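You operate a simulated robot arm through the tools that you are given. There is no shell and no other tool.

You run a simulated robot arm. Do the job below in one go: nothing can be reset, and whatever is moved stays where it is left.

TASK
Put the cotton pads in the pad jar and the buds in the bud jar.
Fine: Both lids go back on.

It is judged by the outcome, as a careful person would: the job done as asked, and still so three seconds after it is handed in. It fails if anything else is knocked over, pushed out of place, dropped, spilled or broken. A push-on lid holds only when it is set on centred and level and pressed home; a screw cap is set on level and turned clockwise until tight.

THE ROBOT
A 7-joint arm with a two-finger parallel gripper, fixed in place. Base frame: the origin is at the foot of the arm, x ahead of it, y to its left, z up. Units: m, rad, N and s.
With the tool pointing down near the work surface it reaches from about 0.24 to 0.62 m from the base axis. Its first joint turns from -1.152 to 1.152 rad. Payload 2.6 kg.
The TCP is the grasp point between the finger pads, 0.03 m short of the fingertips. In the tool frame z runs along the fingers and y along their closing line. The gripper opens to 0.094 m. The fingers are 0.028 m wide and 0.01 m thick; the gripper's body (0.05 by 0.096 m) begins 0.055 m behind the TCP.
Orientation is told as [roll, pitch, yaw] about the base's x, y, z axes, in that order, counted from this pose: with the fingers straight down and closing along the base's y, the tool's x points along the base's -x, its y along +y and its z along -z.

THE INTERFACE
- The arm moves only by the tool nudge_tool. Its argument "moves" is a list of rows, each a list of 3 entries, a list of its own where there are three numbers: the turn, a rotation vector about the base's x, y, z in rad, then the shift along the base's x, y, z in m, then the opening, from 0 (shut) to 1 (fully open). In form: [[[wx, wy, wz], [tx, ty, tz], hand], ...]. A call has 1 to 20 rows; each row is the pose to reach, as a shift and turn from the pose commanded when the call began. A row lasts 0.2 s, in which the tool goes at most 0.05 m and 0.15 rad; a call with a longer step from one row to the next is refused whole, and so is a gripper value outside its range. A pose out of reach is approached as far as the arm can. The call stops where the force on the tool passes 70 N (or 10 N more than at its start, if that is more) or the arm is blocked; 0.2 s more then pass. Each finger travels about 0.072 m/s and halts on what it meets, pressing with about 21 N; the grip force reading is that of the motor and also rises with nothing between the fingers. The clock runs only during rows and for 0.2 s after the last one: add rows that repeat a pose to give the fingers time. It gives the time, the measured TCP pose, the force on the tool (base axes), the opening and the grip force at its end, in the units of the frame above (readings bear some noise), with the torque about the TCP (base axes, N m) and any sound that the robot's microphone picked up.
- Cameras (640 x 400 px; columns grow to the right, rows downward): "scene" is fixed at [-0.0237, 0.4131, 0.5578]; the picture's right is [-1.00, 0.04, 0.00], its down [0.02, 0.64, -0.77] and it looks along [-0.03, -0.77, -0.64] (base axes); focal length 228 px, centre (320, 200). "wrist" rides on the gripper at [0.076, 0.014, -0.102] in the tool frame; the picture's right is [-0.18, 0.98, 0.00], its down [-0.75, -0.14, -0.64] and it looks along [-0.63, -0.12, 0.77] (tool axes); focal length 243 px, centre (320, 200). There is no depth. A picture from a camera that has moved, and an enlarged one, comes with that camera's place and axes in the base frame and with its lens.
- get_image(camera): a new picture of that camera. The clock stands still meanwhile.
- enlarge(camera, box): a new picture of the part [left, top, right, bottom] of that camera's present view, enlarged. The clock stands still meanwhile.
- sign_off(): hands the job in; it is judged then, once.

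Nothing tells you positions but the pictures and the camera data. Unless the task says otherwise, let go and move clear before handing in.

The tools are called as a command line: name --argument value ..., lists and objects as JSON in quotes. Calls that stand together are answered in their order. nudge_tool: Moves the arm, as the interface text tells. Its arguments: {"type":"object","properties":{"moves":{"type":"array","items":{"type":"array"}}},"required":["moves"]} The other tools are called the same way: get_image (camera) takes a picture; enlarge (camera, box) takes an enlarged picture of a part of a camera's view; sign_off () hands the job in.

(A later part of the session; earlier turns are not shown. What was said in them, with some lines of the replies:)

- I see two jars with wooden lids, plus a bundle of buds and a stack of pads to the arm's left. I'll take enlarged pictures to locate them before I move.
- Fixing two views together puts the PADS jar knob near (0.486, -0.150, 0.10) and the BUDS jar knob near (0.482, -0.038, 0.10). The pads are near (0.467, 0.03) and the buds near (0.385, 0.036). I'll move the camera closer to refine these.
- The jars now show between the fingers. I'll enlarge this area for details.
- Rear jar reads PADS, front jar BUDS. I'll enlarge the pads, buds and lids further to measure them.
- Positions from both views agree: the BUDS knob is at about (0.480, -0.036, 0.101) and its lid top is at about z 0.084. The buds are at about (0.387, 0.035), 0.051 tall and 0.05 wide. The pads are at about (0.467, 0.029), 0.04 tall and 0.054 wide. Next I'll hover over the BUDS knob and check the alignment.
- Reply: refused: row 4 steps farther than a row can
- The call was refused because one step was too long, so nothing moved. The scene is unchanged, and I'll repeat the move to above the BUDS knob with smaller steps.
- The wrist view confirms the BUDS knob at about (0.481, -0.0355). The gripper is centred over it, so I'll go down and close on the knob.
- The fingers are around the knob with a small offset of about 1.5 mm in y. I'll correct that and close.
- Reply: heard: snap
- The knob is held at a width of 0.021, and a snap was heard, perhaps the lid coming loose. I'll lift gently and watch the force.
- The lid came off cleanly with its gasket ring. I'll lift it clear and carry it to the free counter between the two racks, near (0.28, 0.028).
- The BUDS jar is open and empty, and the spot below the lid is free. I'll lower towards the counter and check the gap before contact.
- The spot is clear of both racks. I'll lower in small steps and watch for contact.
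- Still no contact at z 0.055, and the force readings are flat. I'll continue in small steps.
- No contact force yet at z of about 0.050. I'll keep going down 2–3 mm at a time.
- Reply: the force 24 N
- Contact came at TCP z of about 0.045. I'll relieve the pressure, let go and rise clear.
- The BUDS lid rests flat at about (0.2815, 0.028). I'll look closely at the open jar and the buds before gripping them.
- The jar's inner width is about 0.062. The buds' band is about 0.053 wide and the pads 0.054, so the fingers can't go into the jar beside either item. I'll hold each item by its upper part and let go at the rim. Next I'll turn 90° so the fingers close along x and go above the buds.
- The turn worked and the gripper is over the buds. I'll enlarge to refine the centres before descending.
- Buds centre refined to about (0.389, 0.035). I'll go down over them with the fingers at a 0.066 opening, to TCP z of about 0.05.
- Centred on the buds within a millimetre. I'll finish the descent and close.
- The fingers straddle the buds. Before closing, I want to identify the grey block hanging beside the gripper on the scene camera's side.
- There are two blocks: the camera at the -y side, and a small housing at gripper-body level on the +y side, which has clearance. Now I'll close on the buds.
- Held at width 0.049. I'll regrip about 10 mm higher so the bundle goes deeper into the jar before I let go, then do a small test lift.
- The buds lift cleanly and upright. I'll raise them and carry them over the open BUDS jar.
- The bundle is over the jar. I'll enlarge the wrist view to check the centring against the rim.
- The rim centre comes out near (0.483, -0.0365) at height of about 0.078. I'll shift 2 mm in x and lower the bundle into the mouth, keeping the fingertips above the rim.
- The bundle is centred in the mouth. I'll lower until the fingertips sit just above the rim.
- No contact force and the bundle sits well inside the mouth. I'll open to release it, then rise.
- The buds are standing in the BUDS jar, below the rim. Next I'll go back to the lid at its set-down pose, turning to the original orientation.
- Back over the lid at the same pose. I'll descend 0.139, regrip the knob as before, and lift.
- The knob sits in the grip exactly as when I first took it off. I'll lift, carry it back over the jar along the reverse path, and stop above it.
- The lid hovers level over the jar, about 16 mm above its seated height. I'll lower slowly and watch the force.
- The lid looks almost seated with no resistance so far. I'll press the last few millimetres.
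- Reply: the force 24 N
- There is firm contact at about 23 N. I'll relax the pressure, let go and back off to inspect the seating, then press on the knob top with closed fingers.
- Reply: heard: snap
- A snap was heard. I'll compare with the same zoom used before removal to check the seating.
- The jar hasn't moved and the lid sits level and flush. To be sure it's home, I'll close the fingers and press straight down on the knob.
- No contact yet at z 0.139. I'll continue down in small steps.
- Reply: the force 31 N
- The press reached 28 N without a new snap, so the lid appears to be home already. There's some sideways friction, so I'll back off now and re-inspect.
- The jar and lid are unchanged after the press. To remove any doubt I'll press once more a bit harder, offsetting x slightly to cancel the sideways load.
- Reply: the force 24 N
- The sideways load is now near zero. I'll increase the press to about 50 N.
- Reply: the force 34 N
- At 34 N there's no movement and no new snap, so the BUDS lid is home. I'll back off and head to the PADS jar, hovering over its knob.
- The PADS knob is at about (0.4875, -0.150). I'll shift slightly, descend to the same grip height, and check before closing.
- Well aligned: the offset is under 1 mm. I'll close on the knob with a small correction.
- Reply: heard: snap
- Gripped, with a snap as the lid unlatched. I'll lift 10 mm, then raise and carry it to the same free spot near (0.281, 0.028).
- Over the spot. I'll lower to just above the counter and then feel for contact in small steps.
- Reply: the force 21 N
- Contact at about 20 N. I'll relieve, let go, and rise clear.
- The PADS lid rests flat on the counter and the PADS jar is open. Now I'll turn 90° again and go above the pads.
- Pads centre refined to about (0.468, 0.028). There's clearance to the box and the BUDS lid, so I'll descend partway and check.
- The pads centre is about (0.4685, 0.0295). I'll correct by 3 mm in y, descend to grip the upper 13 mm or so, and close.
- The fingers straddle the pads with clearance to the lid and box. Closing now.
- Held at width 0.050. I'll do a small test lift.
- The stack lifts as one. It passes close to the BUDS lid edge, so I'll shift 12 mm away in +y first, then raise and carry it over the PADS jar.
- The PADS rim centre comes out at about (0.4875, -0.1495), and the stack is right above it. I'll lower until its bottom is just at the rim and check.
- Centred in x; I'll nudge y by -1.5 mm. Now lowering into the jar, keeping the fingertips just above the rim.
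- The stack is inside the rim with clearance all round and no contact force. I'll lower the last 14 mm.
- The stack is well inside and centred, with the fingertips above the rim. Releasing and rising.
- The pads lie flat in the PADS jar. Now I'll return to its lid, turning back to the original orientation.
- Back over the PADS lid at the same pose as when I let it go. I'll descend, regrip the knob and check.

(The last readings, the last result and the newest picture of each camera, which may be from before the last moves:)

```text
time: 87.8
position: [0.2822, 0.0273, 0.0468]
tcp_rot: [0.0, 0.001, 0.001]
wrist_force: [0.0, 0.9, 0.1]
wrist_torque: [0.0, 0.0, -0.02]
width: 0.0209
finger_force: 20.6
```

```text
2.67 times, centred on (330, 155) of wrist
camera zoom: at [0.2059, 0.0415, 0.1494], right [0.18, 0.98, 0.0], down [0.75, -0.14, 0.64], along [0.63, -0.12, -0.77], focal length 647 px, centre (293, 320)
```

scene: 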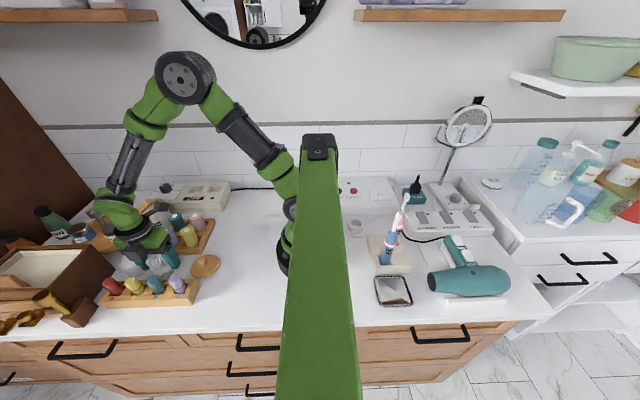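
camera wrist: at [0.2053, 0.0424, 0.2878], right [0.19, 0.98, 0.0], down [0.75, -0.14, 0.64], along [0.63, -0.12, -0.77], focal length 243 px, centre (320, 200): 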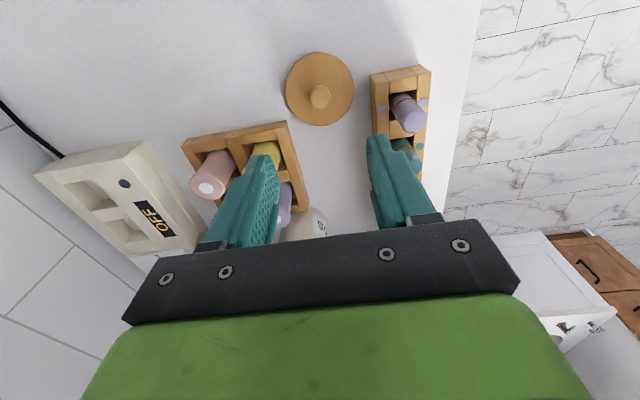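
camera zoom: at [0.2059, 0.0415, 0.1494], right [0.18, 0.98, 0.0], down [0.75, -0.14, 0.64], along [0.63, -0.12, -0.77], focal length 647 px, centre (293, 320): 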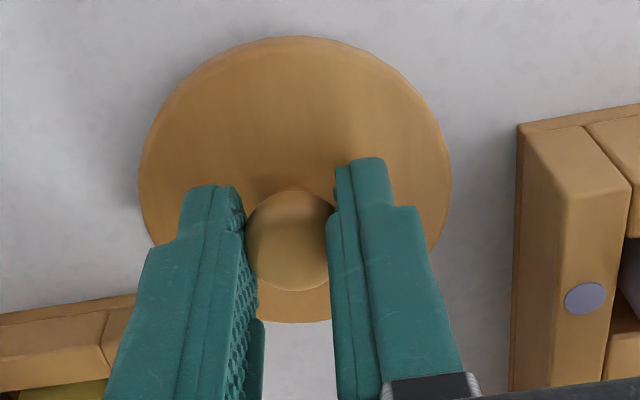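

The grip matches the original exactly. I'll lift, carry it back over the PADS jar, and stop about 16 mm above its seated height.

nudge_tool --moves '[[[0, 0, 0], [0, 0, 0.035], 0], [[0, 0, 0], [0, 0, 0.07], 0], [[0, 0, 0], [0, 0, 0.105], 0], [[0, 0, 0], [0, 0, 0.135], 0], [[0, 0, 0], [0, 0, 0.1526], 0], [[0, 0, 0], [0.026, -0.022, 0.1526], 0], [[0, 0, 0], [0.051, -0.044, 0.1526], 0], [[0, 0, 0], [0.077, -0.066, 0.1526], 0], [[0, 0, 0], [0.102, -0.088, 0.1526], 0], [[0, 0, 0], [0.128, -0.11, 0.1526], 0], [[0, 0, 0], [0.153, -0.132, 0.1526], 0], [[0, 0, 0], [0.179, -0.155, 0.1526], 0], [[0, 0, 0], [0.205, -0.177, 0.1526], 0], [[0, 0, 0], [0.205, -0.177, 0.1526], 0], [[0, 0, 0], [0.205, -0.177, 0.12], 0], [[0, 0, 0], [0.205, -0.177, 0.1], 0], [[0, 0, 0], [0.205, -0.177, 0.0883], 0], [[0, 0, 0], [0.205, -0.177, 0.0883], 0]]'

enlarge --camera "scene" --box '[110, 175, 190, 225]'

get_image --camera "wrist"

```text
time: 91.6
position: [0.486, -0.1489, 0.1355]
tcp_rot: [0.001, 0.0, 0.002]
wrist_force: [0.5, -0.7, -1.2]
wrist_torque: [0.02, 0.02, -0.02]
width: 0.0208
finger_force: 21.3
```

```text
8.00 times, centred on (150, 200) of scene
camera zoom: at [-0.0237, 0.4131, 0.5578], right [-1.0, 0.04, 0.0], down [0.02, 0.64, -0.77], along [-0.03, -0.77, -0.64], focal length 1828 px, centre (1680, 200)
```

zoom: 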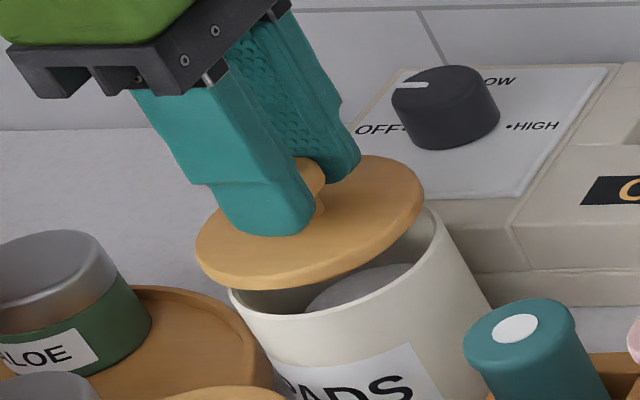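

```text
taken
camera wrist: at [0.4106, -0.136, 0.2371], right [0.18, 0.98, 0.0], down [0.75, -0.14, 0.64], along [0.63, -0.12, -0.77], focal length 243 px, centre (320, 200)
```

wrist: 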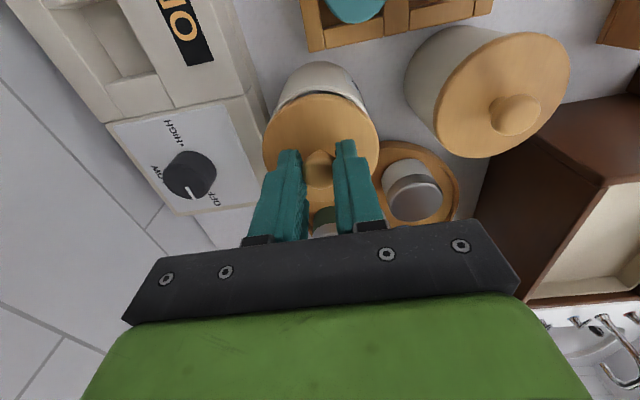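

The lid hovers level over the jar. Lowering slowly, as with the BUDS lid.

nudge_tool --moves '[[[0, 0, 0], [0, 0, -0.004], 0], [[0, 0, 0], [0, 0, -0.008], 0], [[0, 0, 0], [0, 0, -0.012], 0], [[0, 0, 0], [0, 0, -0.012], 0]]'

enlarge --camera "scene" --box '[110, 185, 190, 235]'

enlarge --camera "wrist" --box '[240, 50, 400, 150]'

```text
time: 92.6
position: [0.4852, -0.1499, 0.1249]
tcp_rot: [-0.001, 0.001, 0.001]
wrist_force: [0.1, -0.3, 0.9]
wrist_torque: [0.01, 0.0, -0.01]
width: 0.0207
finger_force: 20.9
```

```text
8.00 times, centred on (150, 210) of scene
camera zoom: at [-0.0237, 0.4131, 0.5578], right [-1.0, 0.04, 0.0], down [0.02, 0.64, -0.77], along [-0.03, -0.77, -0.64], focal length 1828 px, centre (1680, 120)
```

zoom: 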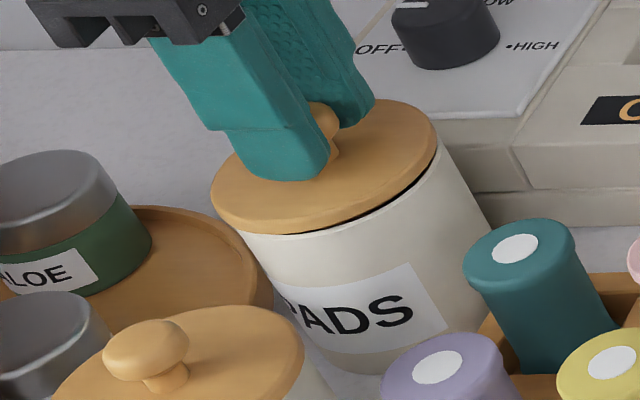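

```text
4.00 times, centred on (320, 100) of wrist
camera zoom: at [0.4102, -0.1351, 0.2254], right [0.18, 0.98, 0.0], down [0.75, -0.14, 0.64], along [0.63, -0.12, -0.77], focal length 970 px, centre (320, 600)
```

zoom: 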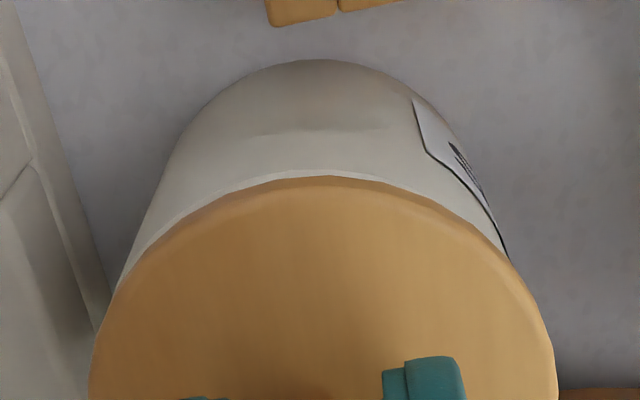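

It tracks to the original seat position. Lowering the last millimetres.

nudge_tool --moves '[[[0, 0, 0], [0, 0, -0.001], 0], [[0, 0, 0], [0, 0, -0.002], 0], [[0, 0, 0], [0, 0, -0.003], 0], [[0, 0, 0], [0, 0, -0.003], 0]]'

nudge_tool --moves '[[[0, 0, 0], [0, 0, -0.001], 0], [[0, 0, 0], [0, 0, -0.0015], 0], [[0, 0, 0], [0, 0, -0.0015], 0]]'

enlarge --camera "scene" --box '[110, 185, 190, 235]'

```text
time: 93.6
position: [0.4861, -0.1492, 0.1209]
tcp_rot: [-0.001, 0.0, -0.002]
wrist_force: [-0.6, -0.6, -0.8]
wrist_torque: [0.01, 0.0, 0.0]
width: 0.0209
finger_force: 21.0
```

```text
time: 94.4
position: [0.4864, -0.1488, 0.1194]
tcp_rot: [-0.001, 0.0, 0.0]
wrist_force: [0.3, -0.2, 0.3]
wrist_torque: [-0.03, 0.0, -0.02]
width: 0.0209
finger_force: 20.6
```

```text
8.00 times, centred on (150, 210) of scene
camera zoom: at [-0.0237, 0.4131, 0.5578], right [-1.0, 0.04, 0.0], down [0.02, 0.64, -0.77], along [-0.03, -0.77, -0.64], focal length 1828 px, centre (1680, 120)
```

zoom: 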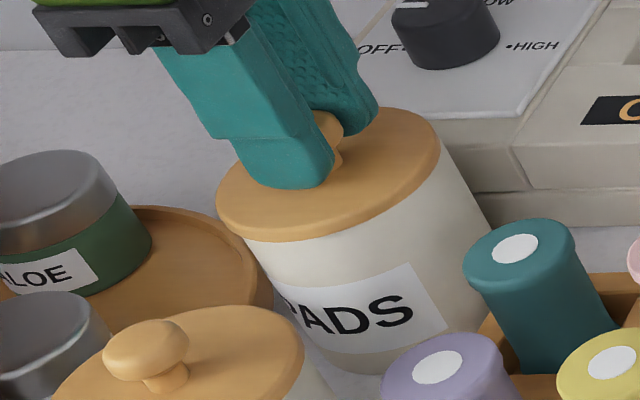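

nudge_tool --moves '[[[0, 0, 0], [0, 0, -0.001], 0], [[0, 0, 0], [0, 0, -0.0015], 0], [[0, 0, 0], [0, 0, -0.0015], 0]]'

nudge_tool --moves '[[[0, 0, 0], [0, 0, -0.0008], 0], [[0, 0, 0], [0, 0, -0.0015], 0], [[0, 0, 0], [0, 0, -0.0015], 0]]'

enlarge --camera "scene" --box '[110, 185, 190, 235]'

```text
time: 95.2
position: [0.487, -0.1498, 0.1201]
tcp_rot: [-0.002, -0.001, -0.001]
wrist_force: [-9.1, -3.7, 19.2]
wrist_torque: [-0.1, 0.36, -0.01]
width: 0.0207
finger_force: 21.1
heard: snap
```

```text
time: 96.0
position: [0.487, -0.1499, 0.1176]
tcp_rot: [-0.001, -0.003, -0.002]
wrist_force: [-3.8, -6.7, 23.5]
wrist_torque: [-0.23, -0.07, -0.04]
width: 0.021
finger_force: 21.3
```

```text
8.00 times, centred on (150, 210) of scene
camera zoom: at [-0.0238, 0.4131, 0.5578], right [-1.0, 0.04, 0.0], down [0.03, 0.64, -0.77], along [-0.03, -0.77, -0.64], focal length 1828 px, centre (1680, 120)
```

zoom: 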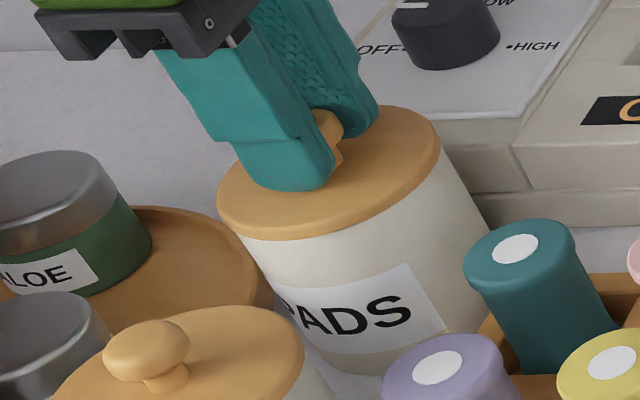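

A snap was heard while pressing straight down at about 19–23 N, so the PADS lid has clicked home. I'll ease most of the pressure and open without pulling up, then rise.

nudge_tool --moves '[[[0, 0, 0], [0, 0, 0.0008], 0], [[0, 0, 0], [0, 0, 0.0015], 0], [[0, 0, 0], [0, 0, 0.0015], 0.15], [[0, 0, 0], [0, 0, 0.0015], 0.3], [[0, 0, 0], [0, 0, 0.0015], 0.45], [[0, 0, 0], [0, 0, 0.0015], 0.6], [[0, 0, 0], [0, 0, 0.0015], 0.6]]'

enlarge --camera "wrist" --box '[210, 80, 450, 230]'

enlarge --camera "scene" --box '[110, 185, 190, 235]'

```text
time: 97.6
position: [0.4869, -0.1481, 0.1172]
tcp_rot: [-0.001, 0.001, 0.0]
wrist_force: [-0.1, -0.3, -0.2]
wrist_torque: [-0.01, 0.0, 0.01]
width: 0.0564
finger_force: 0.1
```

```text
2.67 times, centred on (330, 155) of wrist
camera zoom: at [0.4102, -0.1348, 0.2199], right [0.18, 0.98, 0.0], down [0.75, -0.14, 0.64], along [0.63, -0.12, -0.77], focal length 647 px, centre (293, 320)
```

zoom: 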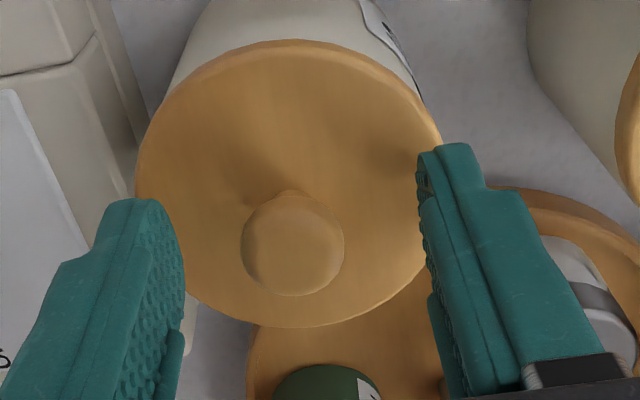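

```text
8.00 times, centred on (150, 210) of scene
camera zoom: at [-0.0237, 0.4131, 0.5578], right [-1.0, 0.04, 0.0], down [0.02, 0.64, -0.77], along [-0.03, -0.77, -0.64], focal length 1828 px, centre (1680, 120)
```

zoom: 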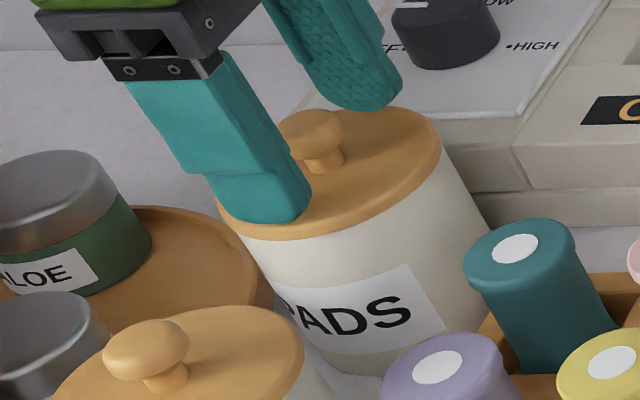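

No snap on release, the lid sits level, and the knob is free. I'll rise straight up and then compare both lids from the same height.

nudge_tool --moves '[[[0, 0, 0], [0, 0, 0.015], 0.6], [[0, 0, 0], [0, 0, 0.035], 0.6], [[0, 0, 0], [0, 0, 0.058], 0.6], [[0, 0, 0], [0, 0, 0.058], 0.6], [[0, 0, 0], [0, 0, 0.058], 0.6]]'

enlarge --camera "wrist" --box '[250, 60, 400, 170]'

enlarge --camera "scene" --box '[104, 190, 184, 240]'

```text
time: 98.8
position: [0.4867, -0.1493, 0.1765]
tcp_rot: [0.0, 0.0, 0.0]
wrist_force: [-0.3, -0.6, 0.0]
wrist_torque: [0.01, 0.04, 0.02]
width: 0.0564
finger_force: 0.0
```

```text
3.64 times, centred on (325, 115) of wrist
camera zoom: at [0.4094, -0.1347, 0.2788], right [0.18, 0.98, 0.0], down [0.75, -0.14, 0.64], along [0.63, -0.12, -0.77], focal length 882 px, centre (302, 509)
```

zoom: 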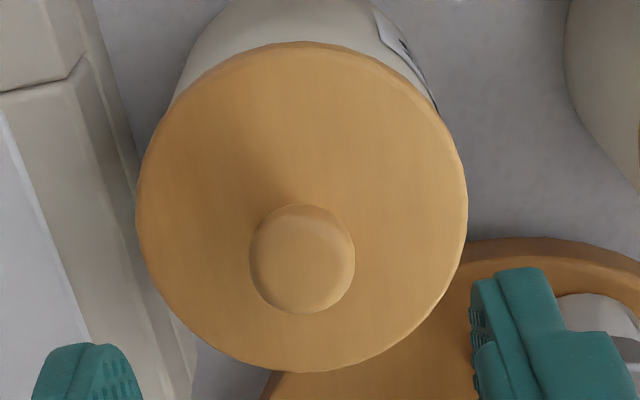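

```text
8.00 times, centred on (144, 215) of scene
camera zoom: at [-0.0237, 0.4131, 0.5578], right [-1.0, 0.04, 0.0], down [0.02, 0.64, -0.77], along [-0.03, -0.77, -0.64], focal length 1828 px, centre (1728, 80)
```

zoom: 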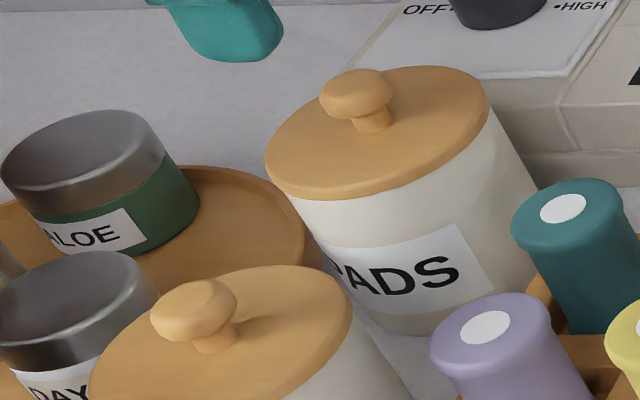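

Now moving over the BUDS jar at the same height to compare its lid.

nudge_tool --moves '[[[0, 0, 0], [-0.001, 0.03, 0.01], 0.6], [[0, 0, 0], [-0.002, 0.06, 0.01], 0.6], [[0, 0, 0], [-0.003, 0.09, 0.01], 0.6], [[0, 0, 0], [-0.0042, 0.1136, 0], 0.6], [[0, 0, 0], [-0.0042, 0.1136, 0], 0.6], [[0, 0, 0], [-0.0042, 0.1136, 0], 0.6]]'

enlarge --camera "wrist" --box '[250, 60, 400, 170]'

enlarge --camera "scene" --box '[104, 212, 184, 262]'

```text
time: 100.2
position: [0.4822, -0.0354, 0.1759]
tcp_rot: [0.001, 0.0, -0.002]
wrist_force: [-0.4, -0.3, -0.7]
wrist_torque: [0.0, 0.03, 0.0]
width: 0.0565
finger_force: 0.2
```

```text
3.64 times, centred on (325, 115) of wrist
camera zoom: at [0.4056, -0.0214, 0.278], right [0.18, 0.98, 0.0], down [0.75, -0.14, 0.64], along [0.63, -0.12, -0.77], focal length 882 px, centre (302, 509)
```

zoom: 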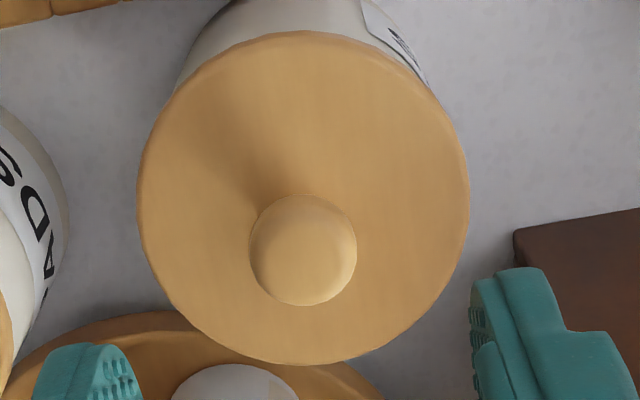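

```text
8.00 times, centred on (144, 237) of scene
camera zoom: at [-0.0237, 0.4131, 0.5578], right [-1.0, 0.04, 0.0], down [0.02, 0.64, -0.77], along [-0.03, -0.77, -0.64], focal length 1828 px, centre (1728, -96)
```

zoom: 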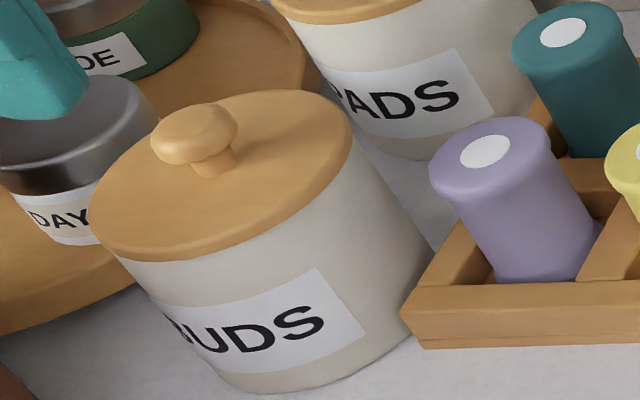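

Both lids show the same size and position from equal heights, so they sit at the same level, centred on their jars. I'll rise clear and check the whole scene before handing in.

nudge_tool --moves '[[[0, 0, 0], [-0.01, 0, 0.04], 0.6], [[0, 0, 0], [-0.03, -0.01, 0.08], 0.6], [[0, 0, 0], [-0.06, -0.02, 0.12], 0.6], [[0, 0, 0], [-0.09, -0.04, 0.155], 0.6], [[0, 0, 0], [-0.12, -0.06, 0.19], 0.6], [[0, 0, 0], [-0.12, -0.06, 0.21], 0.6], [[0, 0, 0], [-0.12, -0.06, 0.21], 0.6], [[0, 0, 0], [-0.12, -0.06, 0.21], 0.6], [[0, 0, 0], [-0.12, -0.06, 0.21], 0.6], [[0, 0, 0], [-0.12, -0.06, 0.21], 0.6]]'

get_image --camera "scene"

get_image --camera "wrist"

enlarge --camera "scene" --box '[20, 180, 240, 318]'

enlarge --camera "wrist" --box '[240, 30, 460, 190]'

```text
refused: row 3 steps farther than a row can; nothing moved
```

```text
taken
```

scene: 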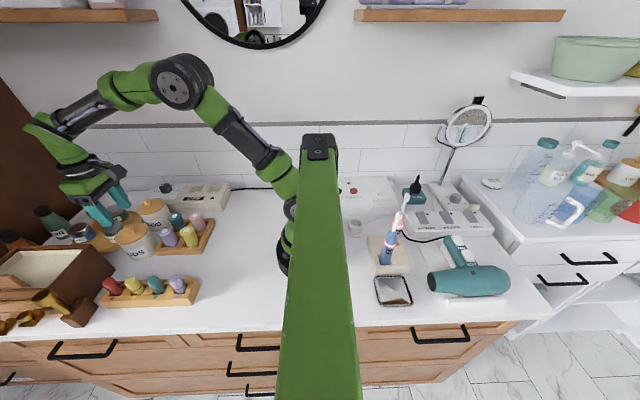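

```text
taken
camera wrist: at [0.4056, -0.0214, 0.278], right [0.18, 0.98, 0.0], down [0.75, -0.14, 0.64], along [0.63, -0.12, -0.77], focal length 243 px, centre (320, 200)
```

wrist: 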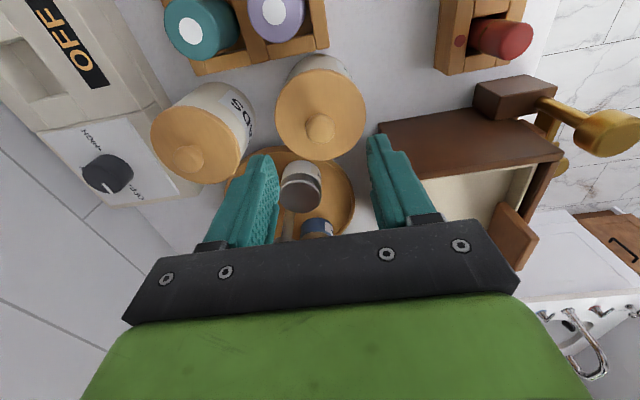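

```text
2.90 times, centred on (130, 249) of scene
camera zoom: at [-0.0237, 0.4131, 0.5578], right [-1.0, 0.04, 0.0], down [0.02, 0.64, -0.77], along [-0.03, -0.77, -0.64], focal length 662 px, centre (871, 58)
```

zoom: 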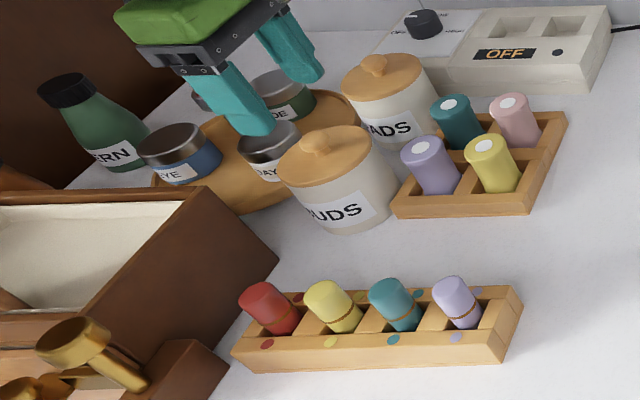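

```text
2.50 times, centred on (350, 110) of wrist
camera zoom: at [0.4056, -0.0214, 0.278], right [0.18, 0.98, 0.0], down [0.75, -0.14, 0.64], along [0.63, -0.12, -0.77], focal length 606 px, centre (245, 425)
```

zoom: 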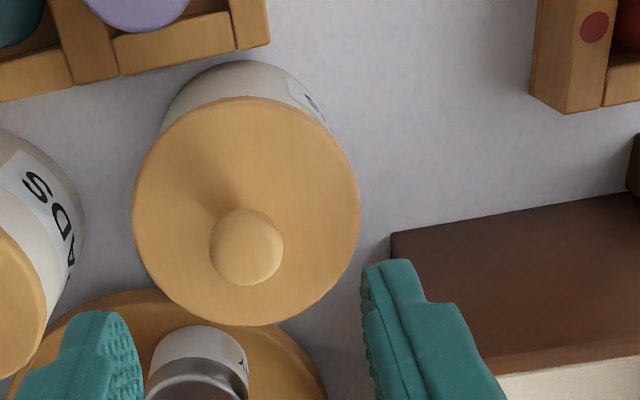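

The retreat was refused because of one long step. Both jars are closed and everything else is in place, so I'll retreat with smaller steps.

nudge_tool --moves '[[[0, 0, 0], [-0.005, 0, 0.035], 0.6], [[0, 0, 0], [-0.02, -0.008, 0.07], 0.6], [[0, 0, 0], [-0.04, -0.018, 0.105], 0.6], [[0, 0, 0], [-0.06, -0.03, 0.14], 0.6], [[0, 0, 0], [-0.08, -0.042, 0.175], 0.6], [[0, 0, 0], [-0.1, -0.054, 0.205], 0.6], [[0, 0, 0], [-0.12, -0.06, 0.21], 0.6], [[0, 0, 0], [-0.12, -0.06, 0.21], 0.6], [[0, 0, 0], [-0.12, -0.06, 0.21], 0.6], [[0, 0, 0], [-0.12, -0.06, 0.21], 0.6]]'

get_image --camera "wrist"

enlarge --camera "scene" --box '[20, 180, 240, 318]'

enlarge --camera "scene" --box '[104, 190, 184, 240]'

```text
time: 102.4
position: [0.3618, -0.0948, 0.3859]
tcp_rot: [0.001, 0.0, 0.0]
wrist_force: [1.3, 0.0, -0.8]
wrist_torque: [0.03, 0.02, 0.01]
width: 0.0563
finger_force: 0.0
```

```text
taken
camera wrist: at [0.2866, -0.0811, 0.4883], right [0.18, 0.98, 0.0], down [0.75, -0.14, 0.64], along [0.63, -0.12, -0.77], focal length 243 px, centre (320, 200)
```

wrist: 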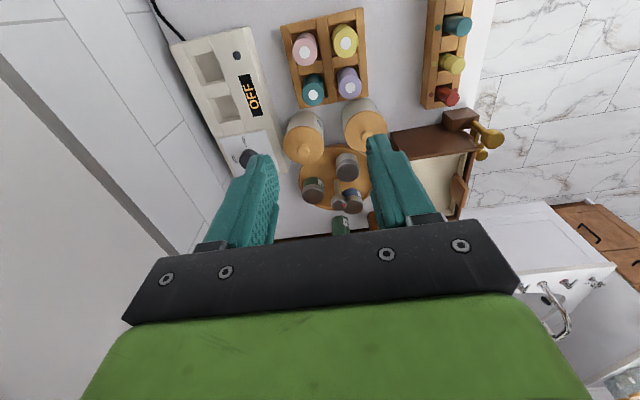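

```text
2.90 times, centred on (130, 249) of scene
camera zoom: at [-0.0237, 0.4131, 0.5578], right [-1.0, 0.04, 0.0], down [0.02, 0.64, -0.77], along [-0.03, -0.77, -0.64], focal length 662 px, centre (871, 58)
```

zoom: 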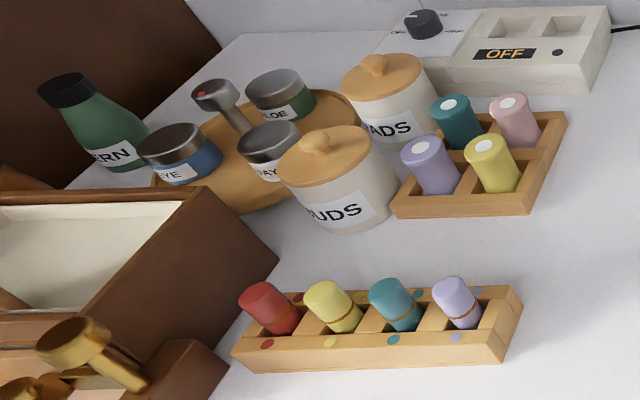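

```text
8.00 times, centred on (144, 215) of scene
camera zoom: at [-0.0237, 0.4131, 0.5578], right [-1.0, 0.04, 0.0], down [0.02, 0.64, -0.77], along [-0.03, -0.77, -0.64], focal length 1828 px, centre (1728, 80)
```

zoom: 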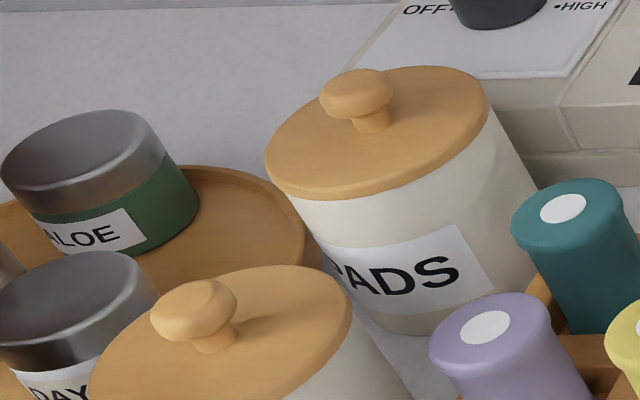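

The pads are in the PADS jar and the buds are in the BUDS jar. Both lids are on level, everything else is where it was, and the arm is clear, so I'm handing the job in.

sign_off

```text
The job is handed in.
```

The cotton pads are in the PADS jar, the buds are in the BUDS jar, and both lids are back on. I let each item go at the jar's rim because the fingers don't fit inside. The pads ended up lying flat and the buds standing upright.

- **PADS lid:** it clicked into place as I pressed it down, so I'm confident it is fully on.
- **BUDS lid:** it clicked as I let go rather than while I was pressing. I then pressed on the knob with up to about 34 N; it didn't move or click again, so I take it to be fully on. Seen from the same height, it sits level with the PADS lid.

In the final pictures everything else is where it was at the start, and the arm is clear of the jars.
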